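You operate a simulated robot arm through the tools that you are given. There is no shell and no other tool.

You are at the controls of a simulated robot arm. One attempt, no reset.

JOB
Leak-test the red finished cap at 60 kPa, then put it back.
Fine: open the blue valve before lifting the lid; leave the lid on the bench and the knob at 60.

The check looks at the end state, three seconds after you hand in, the way a careful person would. Anything else that was tipped, shoved, dropped, spilled or broken makes it a failure. A push-on lid holds only when it is set on centred and level and pressed home; a screw cap is set on level and turned clockwise until tight.

ROBOT AND FRAMES
A 7-joint arm with a two-finger parallel gripper, fixed in place. Base frame: the origin is at the foot of the arm, x ahead of it, y to its left, z up; the work surface is at about z = 86. Readings come in cm, rad, newtons and seconds.
Its first joint turns from -2.897 to 2.897 rad. Payload 4.4 kg.
Tool frame: the origin (TCP) lies between the finger pads and is the grasp point; the fingertips stand 2.3 cm ahead of it; z points along the fingers, y is the line along which they close. Largest opening 9.4 cm; finger width 3.8, thickness 1; the body of the gripper, 5.4 by 9.6 cm, starts 3.9 cm behind the TCP.
Orientation is that of the tool frame in the base frame, as a unit quaternion [x, y, z, w]. With the fingers straight down and closing along the base's y, the tool's x points along the base's -x, its y along +y and its z along -z.

CONTROLS
- The arm moves only by the tool drive_tool. Its argument "moves" is a list of rows, each an object (a shift or turn left out is 0, a gripper value left out holds the last) with "rotation": the turn, a rotation vector about the tool's x, y, z in units of 90 degrees (1.0 is 90 degrees), a list of three; "translation": the shift along the tool's x, y, z in units of 150 mm (1.0 is 150 mm), a list of three; "jaw": the opening, from 0 (shut) to 1 (fully open). In form: [{"rotation": [wx, wy, wz], "translation": [dx, dy, dz], "jaw": jaw}, ...]. A call has 1 to 20 rows; each row is the pose to reach, as a shift and turn from the pose commanded when the call began, along the tool's axes at that moment. A call with a number of a shift or a turn outside -1 to 1 is refused whole. Rows are played at 5 a second. More than 5 cm and 0.15 rad between two rows, or a gripper value outside its range, and nothing of the call is played. A pose out of reach is approached as far as the arm can. The call stops where the force on the tool passes 40 N (or 10 N more than at its start, if that is more) or the arm is blocked; 0.2 s more then pass. Each finger travels about 10.8 cm/s and halts on what it meets, pressing with about 39 N; the grip force reading is that of the motor and also rises with nothing between the fingers. The clock runs only during rows and for 0.2 s after the last one: add rows that repeat a pose to give the fingers time. The reply holds the time, the measured pose of the TCP, the force on the tool along the base axes, the opening and the grip force, in the units named above and with some noise, with the torque about the TCP (base axes, N m) and any sound that the robot's microphone picked up, and new pictures: "show" is both (left out), scene, wrist or none.
- Cameras (640 x 400 px; columns grow to the right, rows downward): "scene" is fixed at [40.1, -50.06, 160.88]; the picture's right is [0.80, -0.60, 0.00], its down [-0.57, -0.75, -0.35] and it looks along [0.21, 0.28, -0.94] (base axes); focal length 214 px, centre (320, 200). "wrist" rides on the gripper at [8.6, 1.6, -7.5] in the tool frame; the picture's right is [-0.18, 0.98, 0.00], its down [-0.58, -0.11, -0.81] and it looks along [-0.79, -0.15, 0.59] (tool axes); focal length 243 px, centre (320, 200). There is no depth. A picture from a camera that has moved, and an enlarged one, comes with that camera's place and axes in the base frame and with its lens.
- close_up(camera, box): a new picture of the part [left, top, right, bottom] of that camera's present view, enlarged. It takes no simulated time.
- sign_off(): hands the job in; it is judged then, once.

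Places have to be worked out from the pictures, the camera data and where the tool is seen. Open the gripper and draw the arm clear of the work before you hand the job in, unless the task says otherwise.

The tools are called after "Call:" as a command line: name --argument value ..., lists and objects as JSON in quotes. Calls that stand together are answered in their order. drive_tool: Moves the arm, as the interface text tells. Its arguments: {"type":"object","properties":{"moves":{"type":"array"},"show":{"type":"string","enum":["both","scene","wrist","none"]}},"required":["moves"]} The other tools are called the same way: close_up (camera, box) takes an enlarged picture of a part of a camera's view; sign_off () hands the job in.

At the start:

```text
clock: 0.0
tool_pos: [56.83, -15.15, 124.82]
ee_rot: [0.001, 1.0, 0.0, 0.0]
contact_force: [-0.4, -0.2, -0.1]
wrist_torque: [0.02, 0.0, 0.03]
opening: 9.39
grasp_force: 0.0
```

scene: 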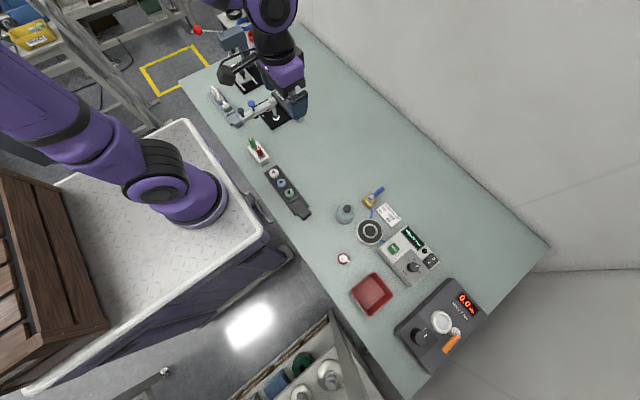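
wrist: 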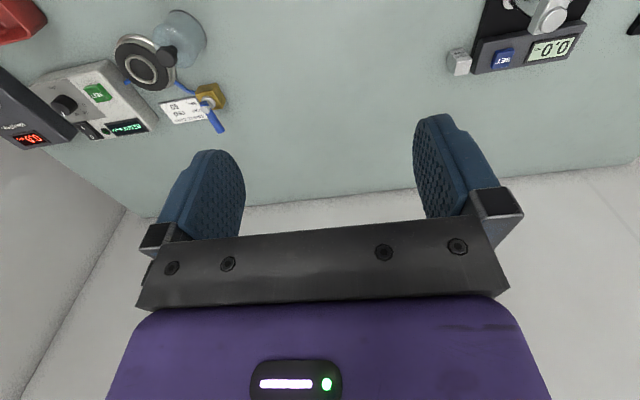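

I start by looking at the bench in detail to find the leak tester, the valve and the red cap.

Call:
close_up --camera "scene" --box '[320, 170, 480, 290]'

Call:
close_up --camera "scene" --box '[200, 70, 330, 230]'

Call:
close_up --camera "scene" --box '[320, 240, 500, 380]'

Call:
close_up --camera "wrist" --box '[0, 0, 240, 160]'

```text
3.33 times, centred on (400, 230) of scene
camera zoom: at [40.1, -50.06, 160.88], right [0.8, -0.6, 0.0], down [-0.57, -0.75, -0.35], along [0.21, 0.28, -0.94], focal length 715 px, centre (53, 100)
```

zoom: 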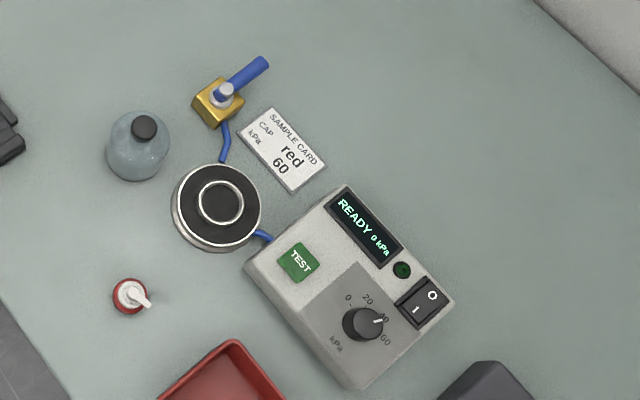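

```text
2.50 times, centred on (265, 150) of scene
camera zoom: at [40.1, -50.06, 160.88], right [0.8, -0.6, 0.0], down [-0.57, -0.75, -0.35], along [0.21, 0.28, -0.94], focal length 536 px, centre (458, 325)
```

zoom: 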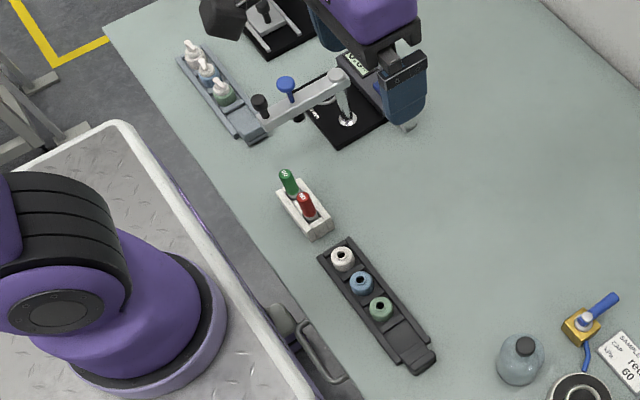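

```text
2.86 times, centred on (410, 310) of scene
camera zoom: at [40.1, -50.06, 160.88], right [0.8, -0.6, 0.0], down [-0.57, -0.75, -0.35], along [0.21, 0.28, -0.94], focal length 613 px, centre (63, -114)
```

zoom: 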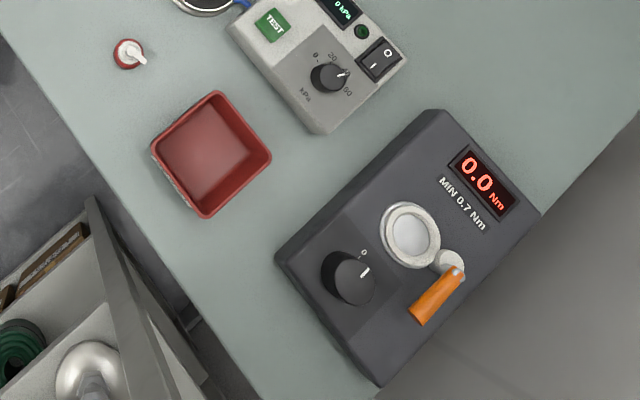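

```text
2.50 times, centred on (120, 80) of wrist
camera zoom: at [48.25, -13.47, 132.3], right [0.18, 0.98, 0.0], down [0.58, -0.11, 0.81], along [0.79, -0.15, -0.59], focal length 606 px, centre (820, 500)
```

zoom: 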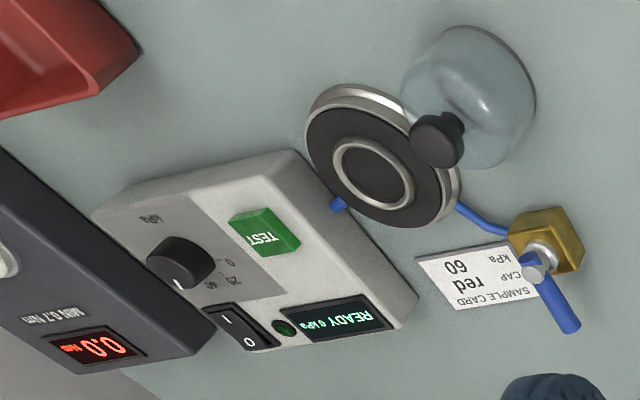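

The tester, seat, bell-jar lid, valve and red pump cap are all in view. I zoom further on valve, knob dial and cap to read their state.

Call:
close_up --camera "scene" --box '[360, 180, 410, 225]'

Call:
close_up --camera "scene" --box '[325, 240, 365, 270]'

Call:
close_up --camera "scene" --box '[380, 225, 445, 285]'

Call:
close_up --camera "scene" --box '[325, 190, 390, 250]'

```text
8.89 times, centred on (385, 202) of scene
camera zoom: at [40.1, -50.06, 160.88], right [0.8, -0.6, 0.0], down [-0.57, -0.75, -0.35], along [0.21, 0.28, -0.94], focal length 1906 px, centre (-258, 178)
```

zoom: 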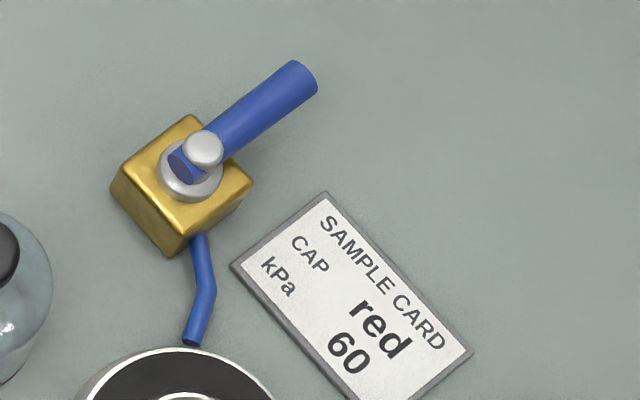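

```text
13.33 times, centred on (345, 255) of scene
camera zoom: at [40.1, -50.06, 160.88], right [0.8, -0.6, 0.0], down [-0.57, -0.75, -0.35], along [0.21, 0.28, -0.94], focal length 2860 px, centre (-13, -533)
```

zoom: 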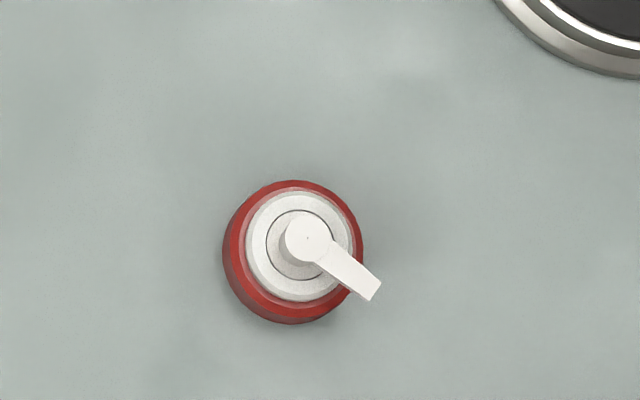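

```text
6.67 times, centred on (412, 255) of scene
camera zoom: at [40.1, -50.06, 160.88], right [0.8, -0.6, 0.0], down [-0.57, -0.75, -0.35], along [0.21, 0.28, -0.94], focal length 1430 px, centre (-297, -167)
```

zoom: 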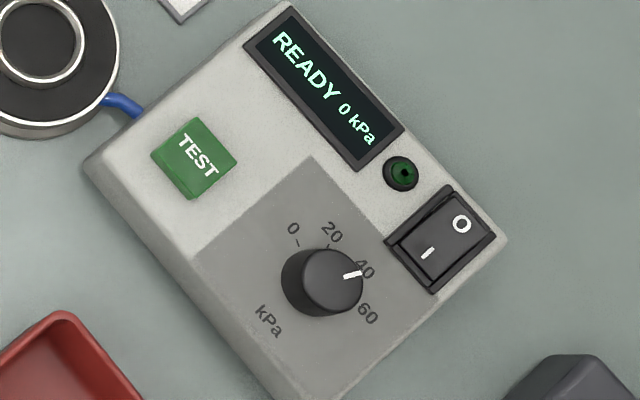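

```text
6.67 times, centred on (358, 220) of scene
camera zoom: at [40.1, -50.06, 160.88], right [0.8, -0.6, 0.0], down [-0.57, -0.75, -0.35], along [0.21, 0.28, -0.94], focal length 1430 px, centre (70, 67)
```

zoom: 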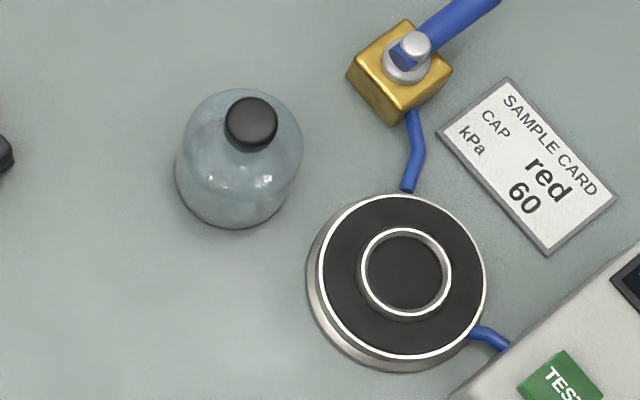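

The valve block is square to the base, its hose leaves along −y and the handle lies along +x (crosswise, so probably closed); the knob points near 40 and the card asks red/60. I move towards the tester for wrist views from nearer.

Call:
drive_tool --moves '[{"translation": [0.1, -0.2, 0.05]}, {"translation": [0.2, -0.4, 0.1]}, {"translation": [0.3, -0.6, 0.2]}, {"translation": [0.4, -0.8, 0.3]}, {"translation": [0.4, -1.0, 0.4]}]' --show "none"

Call:
drive_tool --moves '[{"translation": [0.1, -0.2, 0.05]}, {"translation": [0.2, -0.4, 0.1]}, {"translation": [0.3, -0.6, 0.2]}, {"translation": [0.4, -0.8, 0.3]}, {"translation": [0.4, -1.0, 0.4]}, {"translation": [0.4, -1.0, 0.4]}]' --show "both"

```text
clock: 1.2
tool_pos: [51.13, -29.85, 118.83]
ee_rot: [0.0, 1.0, 0.001, 0.0]
contact_force: [-0.4, 0.9, 0.3]
wrist_torque: [0.02, -0.02, 0.03]
opening: 9.4
grasp_force: 0.1
```

```text
clock: 2.6
tool_pos: [44.85, -44.86, 112.66]
ee_rot: [0.0, 1.0, 0.0, 0.0]
contact_force: [-0.2, -0.6, -0.1]
wrist_torque: [0.0, -0.02, -0.01]
opening: 9.42
grasp_force: 0.0
camera wrist: at [36.22, -43.41, 120.21], right [0.18, 0.98, 0.0], down [0.58, -0.11, 0.81], along [0.79, -0.15, -0.59], focal length 243 px, centre (320, 200)
```

scene: 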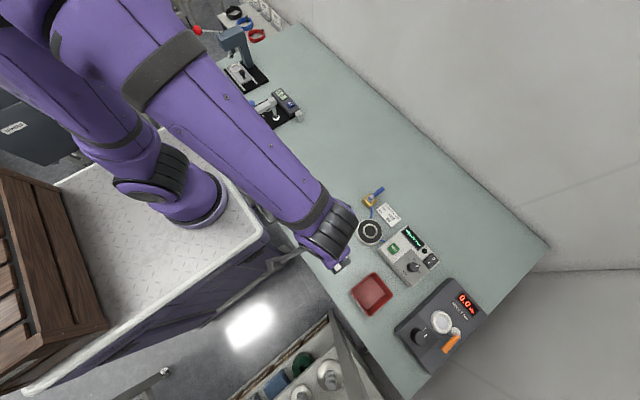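
wrist: 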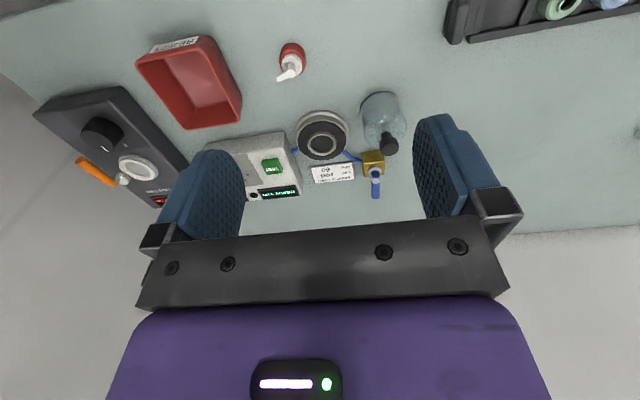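

Good view: cap, seat, jar and valve are all ahead of the gripper. I enlarge the important parts.

Call:
close_up --camera "wrist" --box '[260, 30, 340, 90]'

Call:
close_up --camera "wrist" --box '[280, 80, 420, 200]'

Call:
close_up --camera "wrist" --box '[130, 20, 310, 140]'

```text
6.67 times, centred on (300, 60) of wrist
camera zoom: at [36.22, -43.41, 120.21], right [0.18, 0.98, 0.0], down [0.58, -0.11, 0.81], along [0.79, -0.15, -0.59], focal length 1618 px, centre (453, 1133)
```

zoom: 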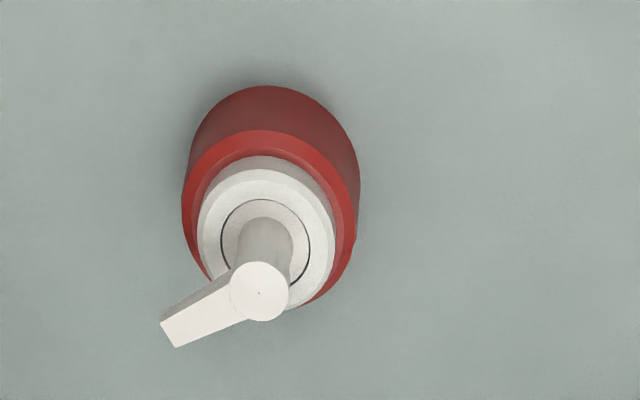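

```text
3.33 times, centred on (350, 140) of wrist
camera zoom: at [36.22, -43.41, 120.21], right [0.18, 0.98, 0.0], down [0.58, -0.11, 0.81], along [0.79, -0.15, -0.59], focal length 809 px, centre (220, 400)
```

zoom: 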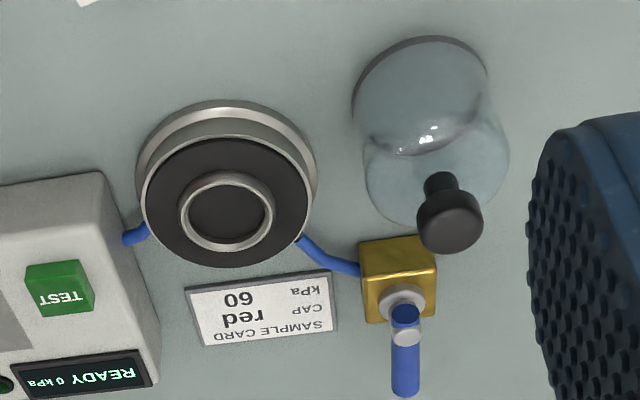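

```text
3.33 times, centred on (220, 80) of wrist
camera zoom: at [36.22, -43.41, 120.21], right [0.18, 0.98, 0.0], down [0.58, -0.11, 0.81], along [0.79, -0.15, -0.59], focal length 809 px, centre (653, 600)
```

zoom: 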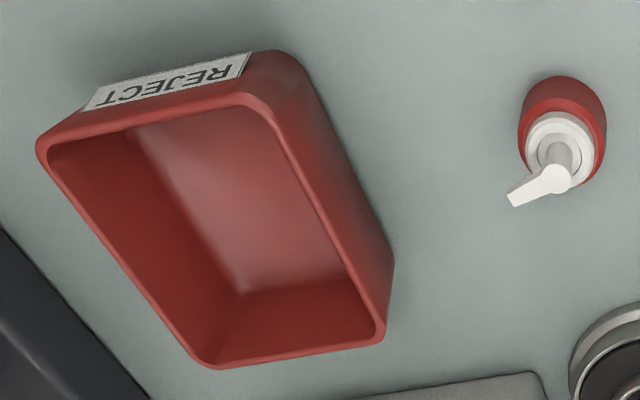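

The bin is marked REJECT, the cap's nozzle points roughly to −y, and its top is about 4.3 cm above the bench. I move lower for a precise view of cap heights and position.

Call:
drive_tool --moves '[{"translation": [0.05, -0.1, 0.3]}, {"translation": [0.1, -0.2, 0.6]}, {"translation": [0.15, -0.3, 0.85]}, {"translation": [0.19, -0.31, 1.0]}, {"translation": [0.19, -0.31, 1.0]}]' --show "wrist"

Call:
close_up --camera "wrist" --box '[240, 80, 400, 200]'

```text
clock: 3.8
tool_pos: [41.93, -49.74, 97.86]
ee_rot: [0.0, 1.0, 0.001, 0.0]
contact_force: [0.1, 0.1, -0.4]
wrist_torque: [0.02, -0.04, 0.01]
opening: 9.43
grasp_force: 0.0
camera wrist: at [33.29, -48.2, 105.32], right [0.18, 0.98, 0.0], down [0.58, -0.11, 0.81], along [0.79, -0.15, -0.59], focal length 243 px, centre (320, 200)
```

wrist: 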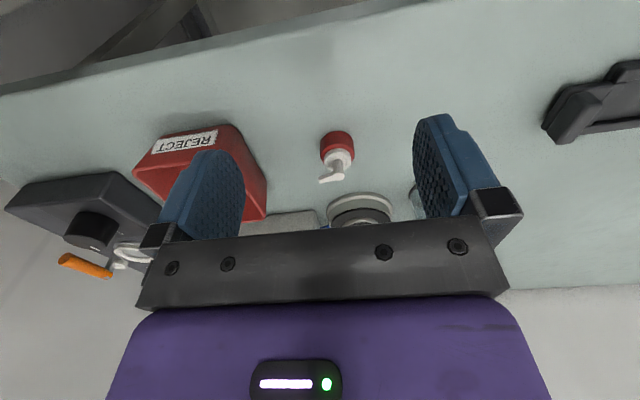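

```text
3.33 times, centred on (320, 140) of wrist
camera zoom: at [33.29, -48.2, 105.32], right [0.18, 0.98, 0.0], down [0.58, -0.11, 0.81], along [0.79, -0.15, -0.59], focal length 809 px, centre (320, 400)
```

zoom: 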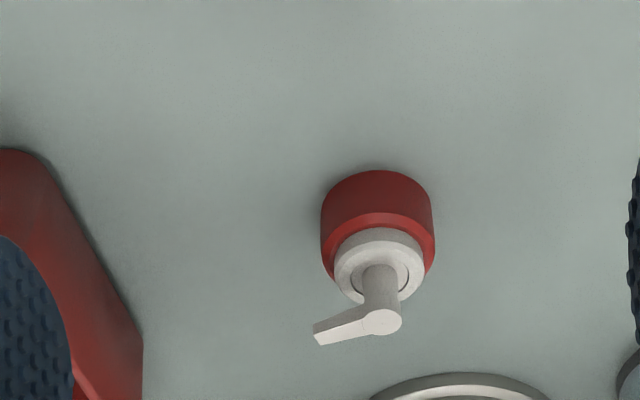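

The cap stands at about (50.0, −49.6), red wall roughly 1.9 cm high, nozzle towards −y. I turn the tool −90° about its axis so the fingers close along base x (clear of the nozzle) and move above the cap.

Call:
drive_tool --moves '[{"rotation": [0, 0, -0.09], "translation": [-0.05, 0.0, 0.0]}, {"rotation": [0, 0, -0.18], "translation": [-0.1, 0.0, 0.0]}, {"rotation": [0, 0, -0.27], "translation": [-0.15, 0.0, 0.0]}, {"rotation": [0, 0, -0.36], "translation": [-0.2, 0.0, 0.0]}, {"rotation": [0, 0, -0.45], "translation": [-0.25, 0.0, 0.0]}, {"rotation": [0, 0, -0.54], "translation": [-0.3, 0.0, 0.0]}, {"rotation": [0, 0, -0.63], "translation": [-0.35, 0.0, 0.0]}, {"rotation": [0, 0, -0.72], "translation": [-0.4, 0.0, 0.0]}, {"rotation": [0, 0, -0.81], "translation": [-0.45, 0.005, 0.0]}, {"rotation": [0, 0, -0.9], "translation": [-0.5, 0.009, 0.0]}, {"rotation": [0, 0, -0.95], "translation": [-0.538, 0.009, 0.0]}, {"rotation": [0, 0, -1.0], "translation": [-0.538, 0.009, 0.0]}, {"rotation": [0, 0, -1.0], "translation": [-0.538, 0.009, 0.0]}]' --show "both"

Call:
close_up --camera "wrist" --box '[240, 80, 400, 200]'

```text
clock: 6.6
tool_pos: [50.17, -49.46, 97.79]
ee_rot: [0.708, -0.706, 0.001, 0.0]
contact_force: [0.7, -0.2, -0.2]
wrist_torque: [0.0, -0.02, 0.01]
opening: 9.43
grasp_force: 0.0
camera wrist: at [48.52, -58.28, 105.24], right [-0.98, 0.18, 0.0], down [0.11, 0.58, 0.81], along [0.15, 0.79, -0.59], focal length 243 px, centre (320, 200)
```

scene: 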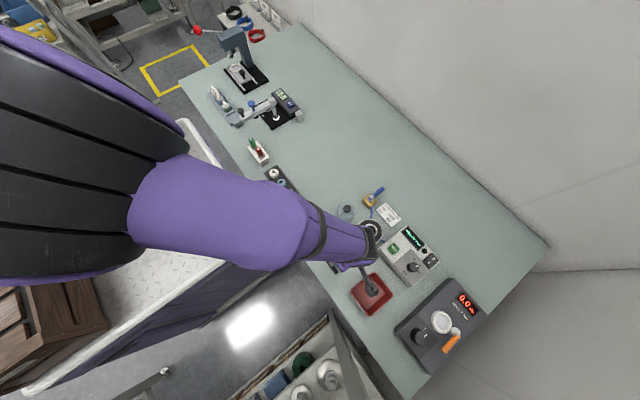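
wrist: 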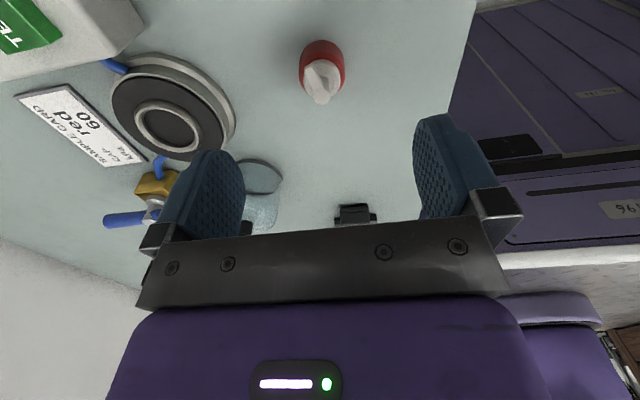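

```text
3.33 times, centred on (320, 140) of wrist
camera zoom: at [48.52, -58.28, 105.24], right [-0.98, 0.18, 0.0], down [0.11, 0.58, 0.81], along [0.15, 0.79, -0.59], focal length 809 px, centre (320, 400)
```

zoom: 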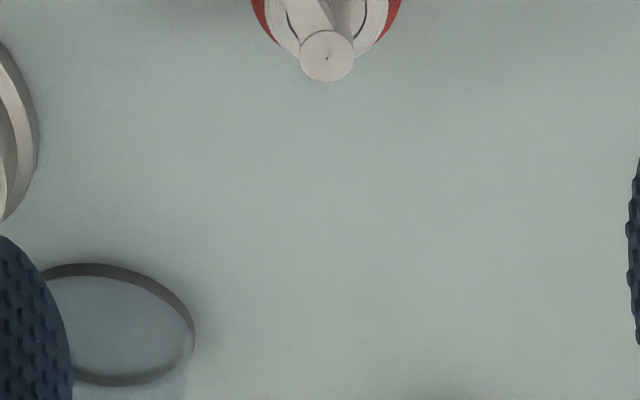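

The nozzle-top ray gives the cap axis at (50.03, −49.58), matching the earlier estimates. I check the cap outline once more from here before descending.

Call:
close_up --camera "wrist" --box '[270, 20, 370, 120]'

Call:
close_up --camera "wrist" --box '[80, 30, 300, 200]'

```text
4.00 times, centred on (320, 70) of wrist
camera zoom: at [48.52, -58.28, 105.24], right [-0.98, 0.18, 0.0], down [0.11, 0.58, 0.81], along [0.15, 0.79, -0.59], focal length 970 px, centre (320, 720)
```

zoom: 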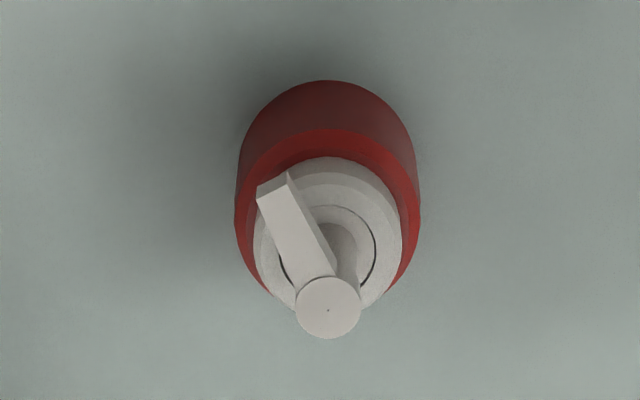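

```text
2.35 times, centred on (190, 115) of wrist
camera zoom: at [48.52, -58.28, 105.24], right [-0.98, 0.18, 0.0], down [0.11, 0.58, 0.81], along [0.15, 0.79, -0.59], focal length 571 px, centre (626, 400)
```

zoom: 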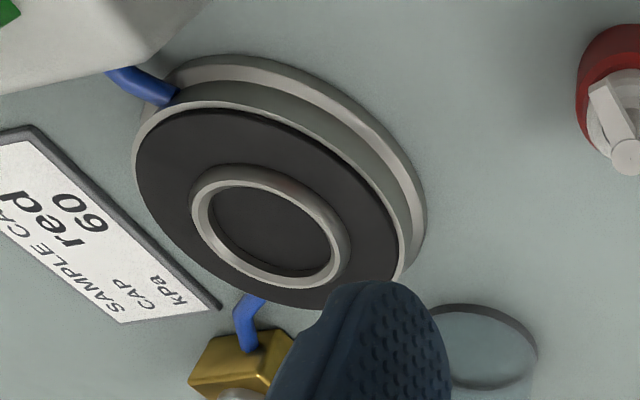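

Refined: cap axis ≈ (50.0, −49.55); seat ring centre ≈ (62.95, −48.08) with ring top z ≈ 88.7 and about 0.6 cm high. I descend to TCP z ≈ 89.3 so the fingertips stay ~1 cm above the cap's base, and check the picture before closing.

Call:
drive_tool --moves '[{"translation": [0.005, 0.008, 0.15]}, {"translation": [0.005, 0.008, 0.3]}, {"translation": [0.005, 0.008, 0.42]}, {"translation": [0.005, 0.008, 0.5]}, {"translation": [0.005, 0.008, 0.566]}, {"translation": [0.005, 0.008, 0.566]}]' --show "wrist"

Call:
close_up --camera "wrist" --box '[220, 110, 440, 240]'

```text
clock: 8.0
tool_pos: [49.82, -49.56, 89.31]
ee_rot: [0.708, -0.706, -0.001, 0.0]
contact_force: [0.6, 0.0, -0.5]
wrist_torque: [-0.01, -0.01, 0.01]
opening: 9.37
grasp_force: 0.0
camera wrist: at [48.26, -58.32, 96.73], right [-0.98, 0.18, 0.0], down [0.11, 0.58, 0.81], along [0.15, 0.79, -0.59], focal length 243 px, centre (320, 200)
```

wrist: 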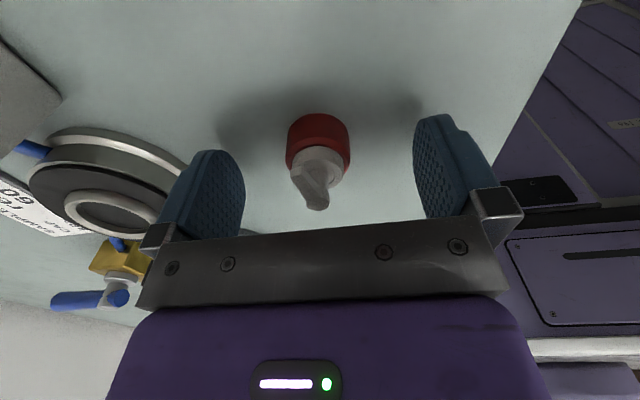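

```text
2.91 times, centred on (330, 175) of wrist
camera zoom: at [48.26, -58.32, 96.73], right [-0.98, 0.18, 0.0], down [0.11, 0.58, 0.81], along [0.15, 0.79, -0.59], focal length 706 px, centre (291, 273)
```

zoom: 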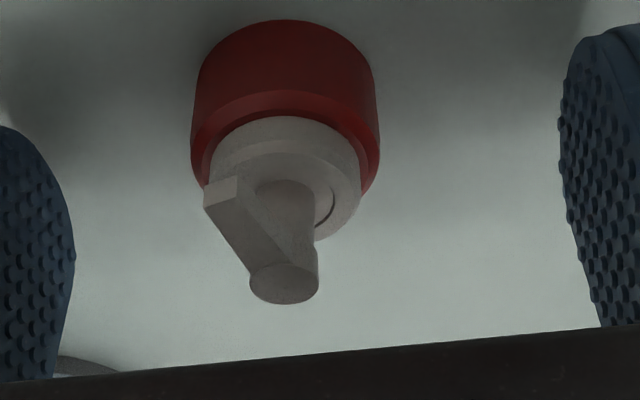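

The cap sits within 1 mm of the finger centreline. I nudge +0.1 cm in x and close in stages.

Call:
drive_tool --moves '[{"translation": [0.0, -0.006, 0.0], "jaw": 0.6}, {"translation": [0.0, -0.006, 0.0], "jaw": 0.42}, {"translation": [0.0, -0.006, 0.0], "jaw": 0.38}, {"translation": [0.0, -0.006, 0.0], "jaw": 0.36}, {"translation": [0.0, -0.006, 0.0], "jaw": 0.34}, {"translation": [0.0, -0.006, 0.0], "jaw": 0.32}, {"translation": [0.0, -0.006, 0.0], "jaw": 0.3}, {"translation": [0.0, -0.006, 0.0], "jaw": 0.25}, {"translation": [0.0, -0.006, 0.0], "jaw": 0.2}, {"translation": [0.0, -0.006, 0.0], "jaw": 0.2}]' --show "wrist"

Call:
close_up --camera "wrist" --box '[220, 110, 440, 240]'

```text
clock: 10.2
tool_pos: [49.99, -49.57, 89.28]
ee_rot: [0.707, -0.707, 0.001, 0.0]
contact_force: [-0.5, 0.3, -0.7]
wrist_torque: [-0.01, -0.01, -0.03]
opening: 3.2
grasp_force: 9.9
camera wrist: at [48.4, -58.32, 96.75], right [-0.98, 0.18, 0.0], down [0.11, 0.58, 0.81], along [0.15, 0.79, -0.59], focal length 243 px, centre (320, 200)
```

wrist: 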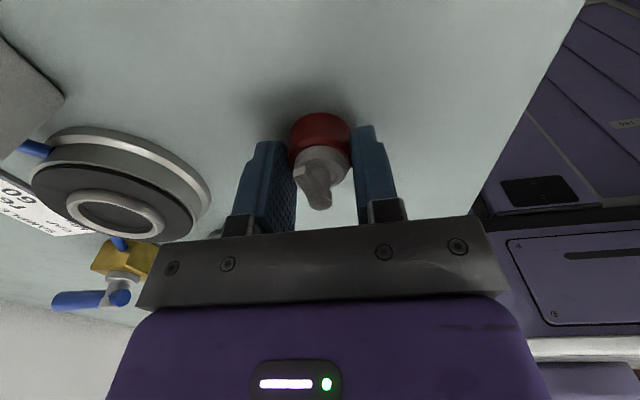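

```text
2.91 times, centred on (330, 175) of wrist
camera zoom: at [48.4, -58.32, 96.75], right [-0.98, 0.18, 0.0], down [0.11, 0.58, 0.81], along [0.15, 0.79, -0.59], focal length 706 px, centre (291, 273)
```

zoom: 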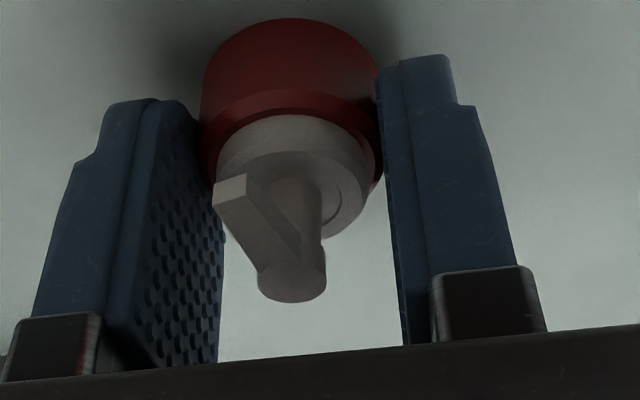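

Gripped at opening 3.2 cm. I tighten fully, lift 6 cm straight up and check that the cap comes along.

Call:
drive_tool --moves '[{"jaw": 0.0}, {"jaw": 0.0}, {"translation": [0, 0, -0.05], "jaw": 0.0}, {"translation": [0, 0, -0.15], "jaw": 0.0}, {"translation": [0, 0, -0.27], "jaw": 0.0}, {"translation": [0, 0, -0.4], "jaw": 0.0}, {"translation": [0, 0, -0.4], "jaw": 0.0}]' --show "wrist"

Call:
close_up --camera "wrist" --box '[220, 110, 440, 240]'

```text
clock: 11.8
tool_pos: [50.08, -49.43, 95.36]
ee_rot: [-0.707, 0.707, 0.0, 0.0]
contact_force: [-0.2, 0.3, 0.1]
wrist_torque: [0.02, -0.05, 0.0]
opening: 3.15
grasp_force: 9.8
camera wrist: at [48.46, -58.2, 102.71], right [-0.98, 0.18, 0.0], down [0.11, 0.58, 0.81], along [0.15, 0.79, -0.59], focal length 243 px, centre (320, 200)
```

wrist: 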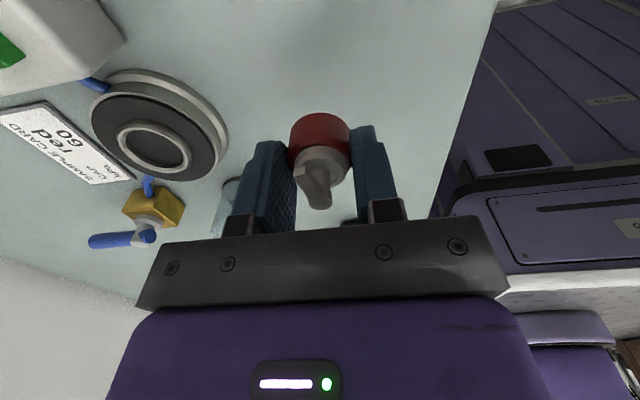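

```text
2.91 times, centred on (330, 175) of wrist
camera zoom: at [48.46, -58.2, 102.71], right [-0.98, 0.18, 0.0], down [0.11, 0.58, 0.81], along [0.15, 0.79, -0.59], focal length 706 px, centre (291, 273)
```

zoom: 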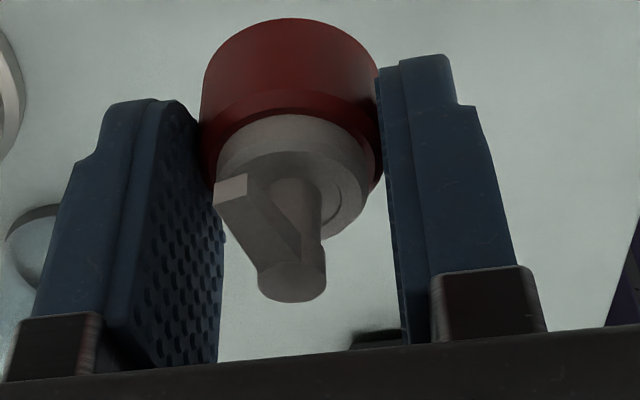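

The cap is held upright. I carry it over the seat, staying 6 cm up, and then check alignment to the ring.

Call:
drive_tool --moves '[{"translation": [-0.01, -0.1, 0], "jaw": 0.0}, {"translation": [-0.03, -0.3, 0], "jaw": 0.0}, {"translation": [-0.05, -0.5, 0], "jaw": 0.0}, {"translation": [-0.08, -0.7, 0], "jaw": 0.0}, {"translation": [-0.097, -0.82, 0], "jaw": 0.0}, {"translation": [-0.097, -0.86, 0], "jaw": 0.0}, {"translation": [-0.097, -0.86, 0], "jaw": 0.0}]' --show "both"

Call:
close_up --camera "wrist" --box '[220, 60, 440, 240]'

Call:
close_up --camera "scene" --box '[330, 180, 430, 260]'

```text
clock: 13.4
tool_pos: [63.07, -48.03, 95.39]
ee_rot: [0.707, -0.707, -0.001, 0.0]
contact_force: [0.1, 0.1, 0.1]
wrist_torque: [0.01, 0.03, 0.01]
opening: 3.18
grasp_force: 9.9
camera wrist: at [61.45, -56.82, 102.85], right [-0.98, 0.18, 0.0], down [0.11, 0.58, 0.81], along [0.15, 0.79, -0.59], focal length 243 px, centre (320, 200)
```

scene: 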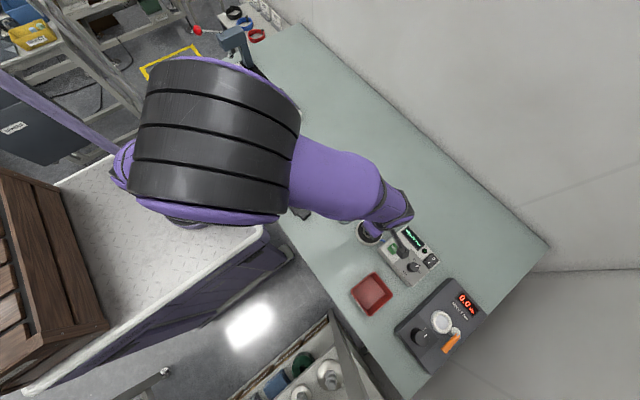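
wrist: 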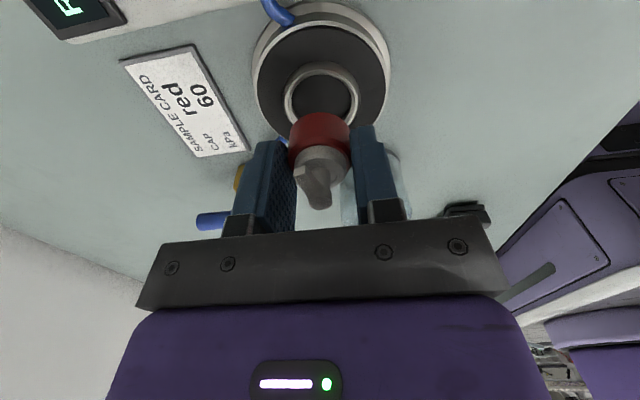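

```text
2.22 times, centred on (330, 150) of wrist
camera zoom: at [61.45, -56.82, 102.85], right [-0.98, 0.18, 0.0], down [0.11, 0.58, 0.81], along [0.15, 0.79, -0.59], focal length 539 px, centre (298, 311)
```

zoom: 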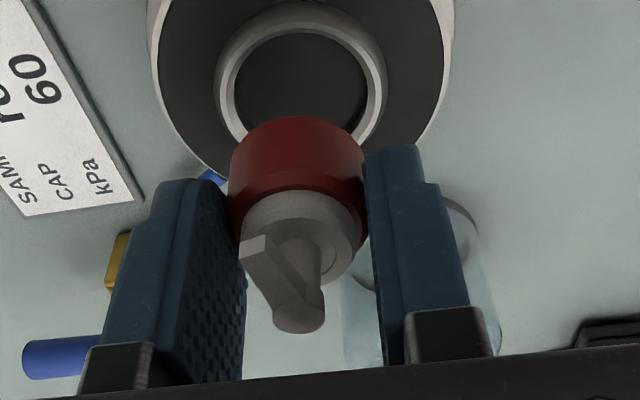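

```text
5.00 times, centred on (380, 220) of scene
camera zoom: at [40.1, -50.06, 160.88], right [0.8, -0.6, 0.0], down [-0.57, -0.75, -0.35], along [0.21, 0.28, -0.94], focal length 1072 px, centre (20, 100)
```

zoom: 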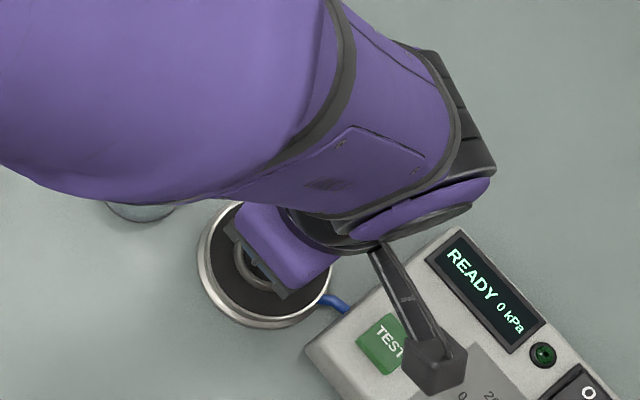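

The ring appears nearly under the cap (about 0.1 cm off towards −x). I zoom on the ring to measure its centre more precisely.

Call:
close_up --camera "wrist" --box '[240, 0, 400, 130]'

```text
3.08 times, centred on (320, 65) of wrist
camera zoom: at [61.45, -56.82, 102.85], right [-0.98, 0.18, 0.0], down [0.11, 0.58, 0.81], along [0.15, 0.79, -0.59], focal length 746 px, centre (320, 615)
```

zoom: 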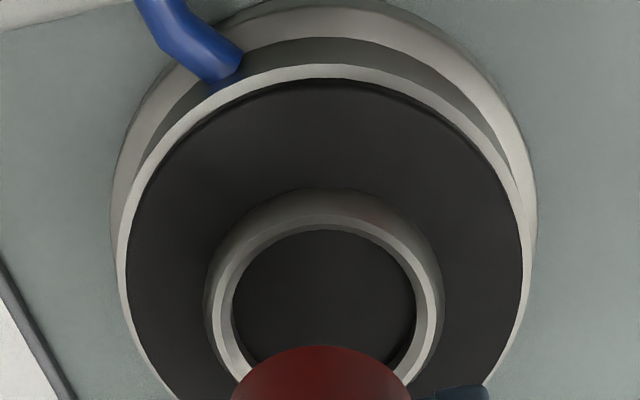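

The ring centre is ~0.09 cm to −x of the tool axis; otherwise aligned. I correct that and lower until the cap's base is just above the ring.

Call:
drive_tool --moves '[{"translation": [0.003, 0.006, 0.07], "jaw": 0.0}, {"translation": [0.003, 0.006, 0.14], "jaw": 0.0}, {"translation": [0.003, 0.006, 0.19], "jaw": 0.0}, {"translation": [0.003, 0.006, 0.203], "jaw": 0.0}, {"translation": [0.003, 0.006, 0.203], "jaw": 0.0}]' --show "wrist"

Call:
close_up --camera "wrist" --box '[240, 60, 400, 190]'

```text
clock: 14.6
tool_pos: [62.97, -48.18, 92.16]
ee_rot: [0.708, -0.707, 0.001, 0.0]
contact_force: [-0.2, 0.2, 1.0]
wrist_torque: [-0.01, 0.0, -0.02]
opening: 3.18
grasp_force: 10.3
camera wrist: at [61.32, -56.9, 99.64], right [-0.98, 0.18, 0.0], down [0.11, 0.58, 0.81], along [0.15, 0.79, -0.59], focal length 243 px, centre (320, 200)
```

wrist: 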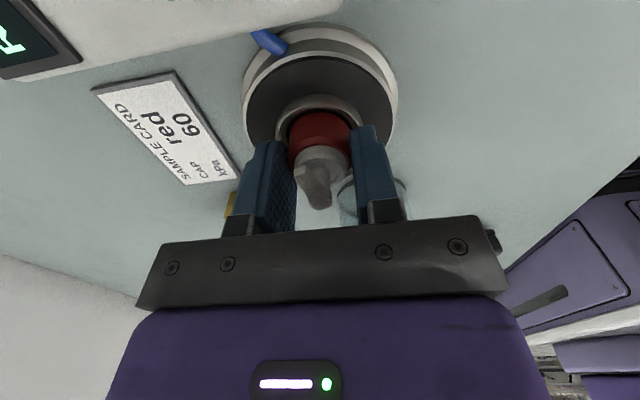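

```text
3.08 times, centred on (320, 125) of wrist
camera zoom: at [61.32, -56.9, 99.64], right [-0.98, 0.18, 0.0], down [0.11, 0.58, 0.81], along [0.15, 0.79, -0.59], focal length 746 px, centre (320, 431)
```

zoom: 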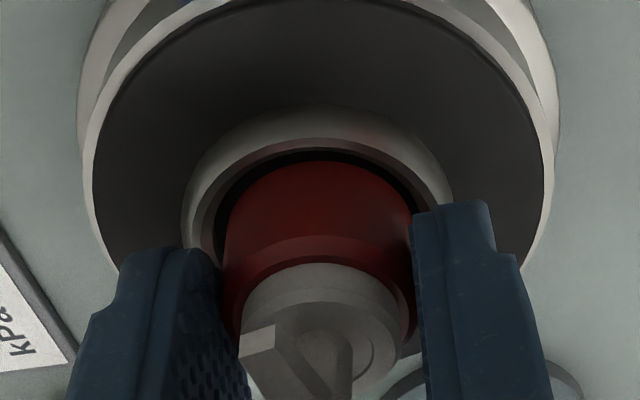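

The cap is concentric within the ring opening. I lower slowly by about 0.6 cm and watch the force.

Call:
drive_tool --moves '[{"translation": [0, 0.004, 0.01], "jaw": 0.0}, {"translation": [0, 0.004, 0.02], "jaw": 0.0}, {"translation": [0, 0.004, 0.03], "jaw": 0.0}, {"translation": [0, 0.004, 0.04], "jaw": 0.0}]' --show "wrist"

Call:
close_up --camera "wrist" --box '[240, 60, 400, 190]'

```text
clock: 15.6
tool_pos: [62.82, -48.03, 91.58]
ee_rot: [0.707, -0.707, 0.0, 0.001]
contact_force: [0.7, -0.3, 0.9]
wrist_torque: [0.02, 0.0, 0.01]
opening: 3.19
grasp_force: 9.4
camera wrist: at [61.23, -56.91, 99.14], right [-0.98, 0.18, 0.0], down [0.11, 0.58, 0.81], along [0.15, 0.79, -0.59], focal length 243 px, centre (320, 200)
```

wrist: 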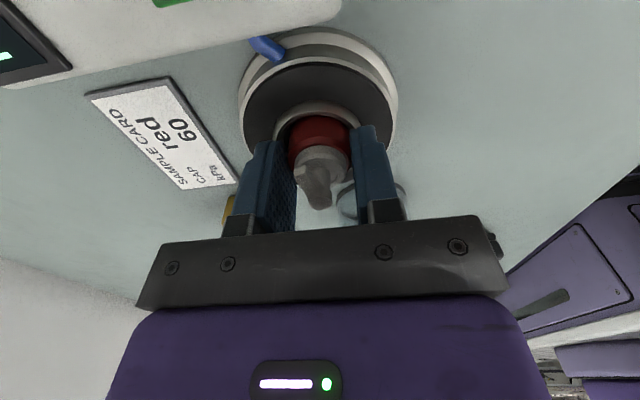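

```text
3.08 times, centred on (320, 125) of wrist
camera zoom: at [61.23, -56.91, 99.14], right [-0.98, 0.18, 0.0], down [0.11, 0.58, 0.81], along [0.15, 0.79, -0.59], focal length 746 px, centre (320, 431)
```

zoom: 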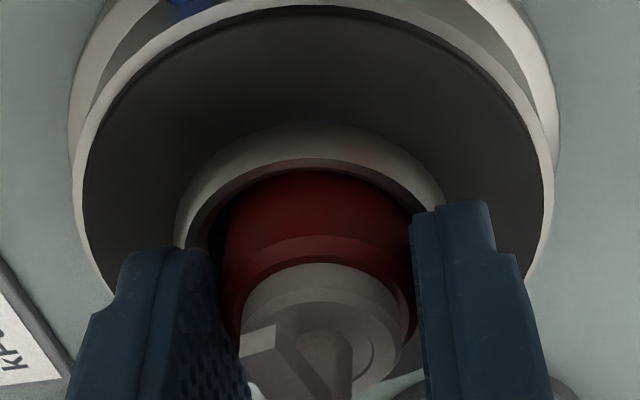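

The base has entered the ring with no contact force yet. I continue lowering in 1 mm steps.

Call:
drive_tool --moves '[{"translation": [0, 0, 0.007], "jaw": 0.0}, {"translation": [0, 0, 0.013], "jaw": 0.0}, {"translation": [0, 0, 0.013], "jaw": 0.0}]' --show "none"

Call:
drive_tool --moves '[{"translation": [0, 0, 0.007], "jaw": 0.0}, {"translation": [0, 0, 0.007], "jaw": 0.0}]' --show "wrist"

```text
clock: 16.4
tool_pos: [62.8, -48.22, 91.45]
ee_rot: [0.707, -0.707, -0.001, 0.0]
contact_force: [1.3, 0.8, 7.9]
wrist_torque: [0.02, -0.06, -0.01]
opening: 3.17
grasp_force: 10.4
```

```text
clock: 17.0
tool_pos: [62.82, -48.16, 91.31]
ee_rot: [-0.707, 0.707, 0.0, -0.001]
contact_force: [0.4, -0.7, 6.8]
wrist_torque: [0.01, -0.02, -0.01]
opening: 3.15
grasp_force: 10.0
camera wrist: at [61.19, -56.92, 98.9], right [-0.98, 0.18, 0.0], down [0.11, 0.58, 0.81], along [0.15, 0.79, -0.59], focal length 243 px, centre (320, 200)
```

wrist: 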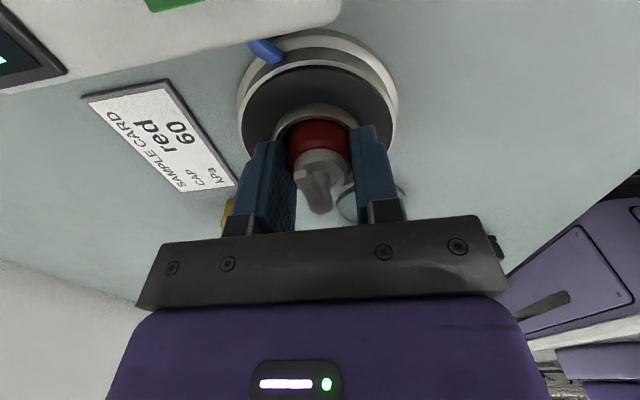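

Contact at about 7 N: the cap rests on the seat floor. I open the fingers modestly and rise straight up.

Call:
drive_tool --moves '[{"jaw": 0.36}, {"jaw": 0.42}, {"jaw": 0.5}, {"jaw": 0.55}, {"translation": [0, 0, -0.1], "jaw": 0.55}, {"translation": [0, 0, -0.25], "jaw": 0.55}, {"translation": [0, 0, -0.45], "jaw": 0.55}, {"translation": [0, 0, -0.65], "jaw": 0.55}, {"translation": [0, 0, -0.65], "jaw": 0.55}]' --show "both"

Call:
close_up --camera "wrist" --box '[220, 0, 440, 150]'

```text
clock: 19.0
tool_pos: [62.86, -48.01, 101.11]
ee_rot: [-0.707, 0.708, 0.0, 0.0]
contact_force: [0.0, 0.1, -0.4]
wrist_torque: [-0.03, -0.01, 0.02]
opening: 5.16
grasp_force: 0.0
camera wrist: at [61.23, -56.83, 108.61], right [-0.98, 0.18, 0.0], down [0.11, 0.58, 0.81], along [0.15, 0.79, -0.59], focal length 243 px, centre (320, 200)
```

scene: 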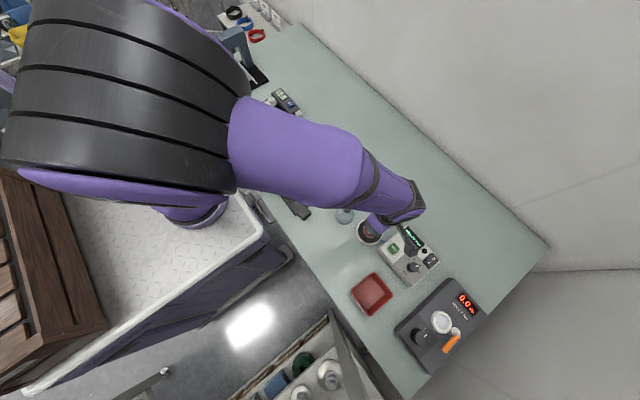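
wrist: 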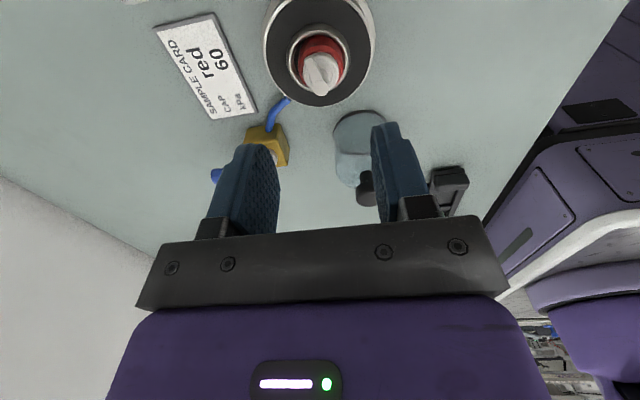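

```text
2.67 times, centred on (330, 75) of wrist
camera zoom: at [61.23, -56.83, 108.61], right [-0.98, 0.18, 0.0], down [0.11, 0.58, 0.81], along [0.15, 0.79, -0.59], focal length 647 px, centre (293, 533)
```

zoom: 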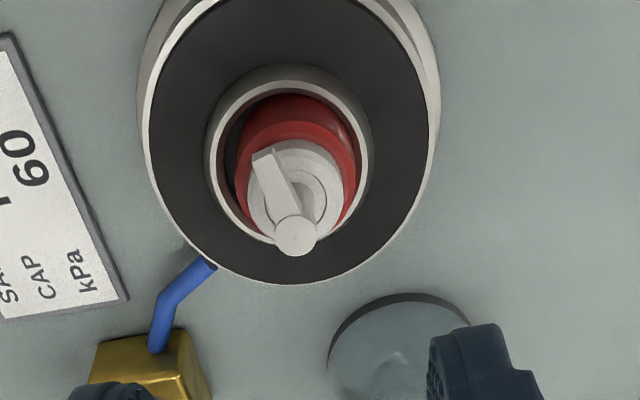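

The cap stands level inside the ring. Next I go above the bell jar's knob to locate it precisely.

Call:
drive_tool --moves '[{"translation": [-0.15, 0.05, -0.1], "jaw": 0.55}, {"translation": [-0.35, 0.1, -0.2], "jaw": 0.55}, {"translation": [-0.55, 0.15, -0.2], "jaw": 0.55}, {"translation": [-0.66, 0.19, -0.2], "jaw": 0.55}, {"translation": [-0.66, 0.19, -0.2], "jaw": 0.55}]' --show "wrist"

Call:
close_up --camera "wrist" --box '[220, 0, 440, 150]'

```text
clock: 20.2
tool_pos: [59.98, -38.08, 104.02]
ee_rot: [-0.707, 0.707, 0.001, 0.0]
contact_force: [-0.2, 0.7, -1.2]
wrist_torque: [-0.01, 0.01, -0.03]
opening: 5.19
grasp_force: 0.1
camera wrist: at [58.38, -46.88, 111.55], right [-0.98, 0.18, 0.0], down [0.11, 0.58, 0.81], along [0.15, 0.79, -0.59], focal length 243 px, centre (320, 200)
```

wrist: 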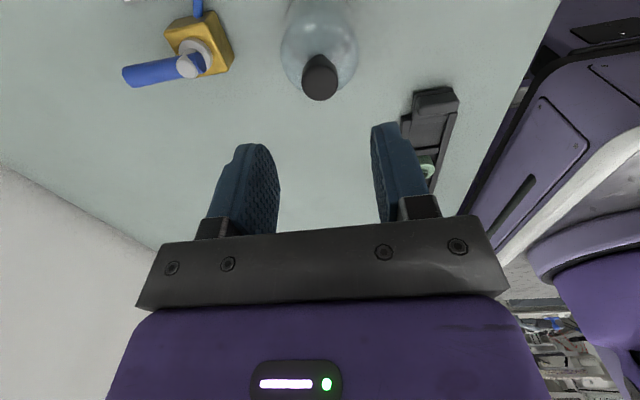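

```text
2.67 times, centred on (330, 75) of wrist
camera zoom: at [58.38, -46.88, 111.55], right [-0.98, 0.18, 0.0], down [0.11, 0.58, 0.81], along [0.15, 0.79, -0.59], focal length 647 px, centre (293, 533)
```

zoom: 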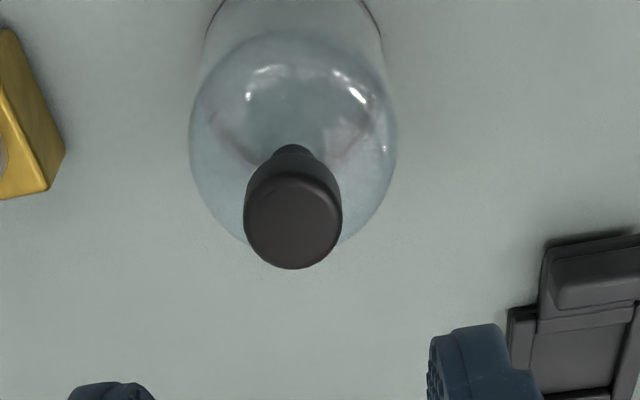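

Both cameras put the knob top at (59.98, −38.29, 95.2), 2.5 cm wide. I descend around it with fingertips to about z 93.8 and look before closing.

Call:
drive_tool --moves '[{"translation": [0.014, 0, 0.15], "jaw": 0.55}, {"translation": [0.014, 0, 0.3], "jaw": 0.55}, {"translation": [0.014, 0, 0.42], "jaw": 0.55}, {"translation": [0.014, 0, 0.5], "jaw": 0.55}, {"translation": [0.014, 0, 0.535], "jaw": 0.55}, {"translation": [0.014, 0, 0.535], "jaw": 0.55}]' --show "wrist"

Call:
close_up --camera "wrist" --box '[220, 90, 440, 240]'

```text
clock: 21.6
tool_pos: [60.01, -38.44, 96.31]
ee_rot: [-0.707, 0.707, -0.001, 0.0]
contact_force: [0.7, 0.0, 0.3]
wrist_torque: [0.03, -0.02, 0.0]
opening: 5.16
grasp_force: 0.0
camera wrist: at [58.37, -47.26, 103.68], right [-0.98, 0.18, 0.0], down [0.11, 0.58, 0.81], along [0.15, 0.79, -0.59], focal length 243 px, centre (320, 200)
```

wrist: 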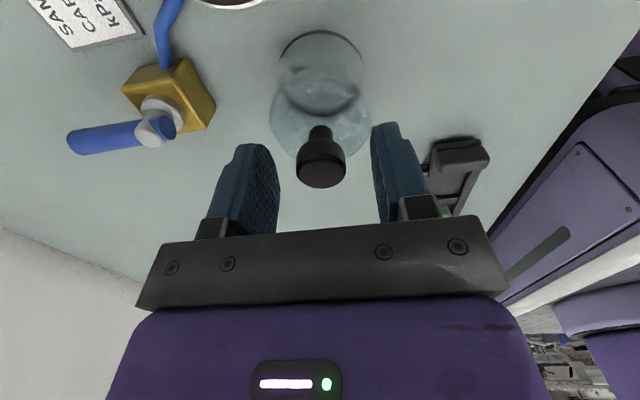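

```text
2.67 times, centred on (330, 165) of wrist
camera zoom: at [58.37, -47.26, 103.68], right [-0.98, 0.18, 0.0], down [0.11, 0.58, 0.81], along [0.15, 0.79, -0.59], focal length 647 px, centre (293, 293)
```

zoom: 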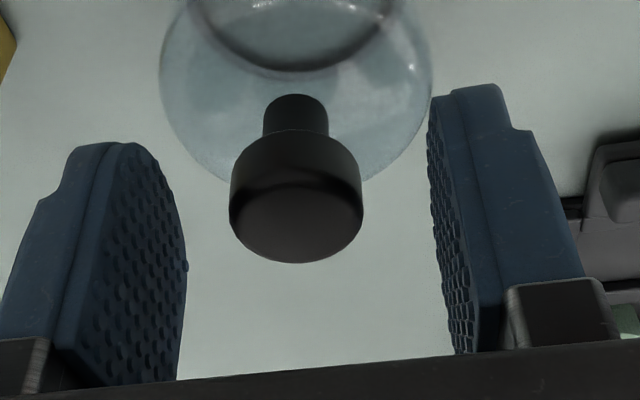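

The knob's wide part is between the pads, tips just above the dome. I trim by (−0.05, +0.12) cm and close gently on it.

Call:
drive_tool --moves '[{"translation": [-0.008, 0.003, 0], "jaw": 0.4}, {"translation": [-0.008, 0.003, 0], "jaw": 0.33}, {"translation": [-0.008, 0.003, 0], "jaw": 0.3}, {"translation": [-0.008, 0.003, 0], "jaw": 0.28}, {"translation": [-0.008, 0.003, 0], "jaw": 0.26}, {"translation": [-0.008, 0.003, 0], "jaw": 0.24}, {"translation": [-0.008, 0.003, 0], "jaw": 0.2}, {"translation": [-0.008, 0.003, 0], "jaw": 0.1}, {"translation": [-0.008, 0.003, 0], "jaw": 0.0}, {"translation": [-0.008, 0.003, 0], "jaw": 0.0}]' --show "wrist"

Call:
close_up --camera "wrist" --box '[220, 90, 440, 240]'

```text
clock: 23.8
tool_pos: [60.06, -38.36, 96.17]
ee_rot: [0.707, -0.707, 0.0, 0.001]
contact_force: [-0.1, 0.1, 0.4]
wrist_torque: [0.02, 0.0, 0.01]
opening: 2.45
grasp_force: 39.3
camera wrist: at [58.32, -47.11, 103.63], right [-0.98, 0.18, 0.0], down [0.11, 0.58, 0.81], along [0.15, 0.79, -0.59], focal length 243 px, centre (320, 200)
```

wrist: 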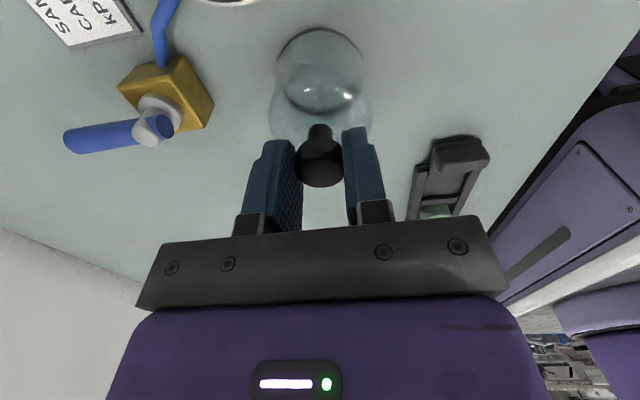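

```text
2.67 times, centred on (330, 165) of wrist
camera zoom: at [58.32, -47.11, 103.63], right [-0.98, 0.18, 0.0], down [0.11, 0.58, 0.81], along [0.15, 0.79, -0.59], focal length 647 px, centre (293, 293)
```

zoom: 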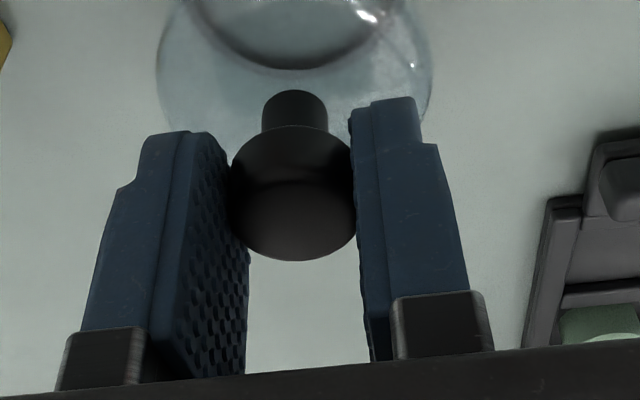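

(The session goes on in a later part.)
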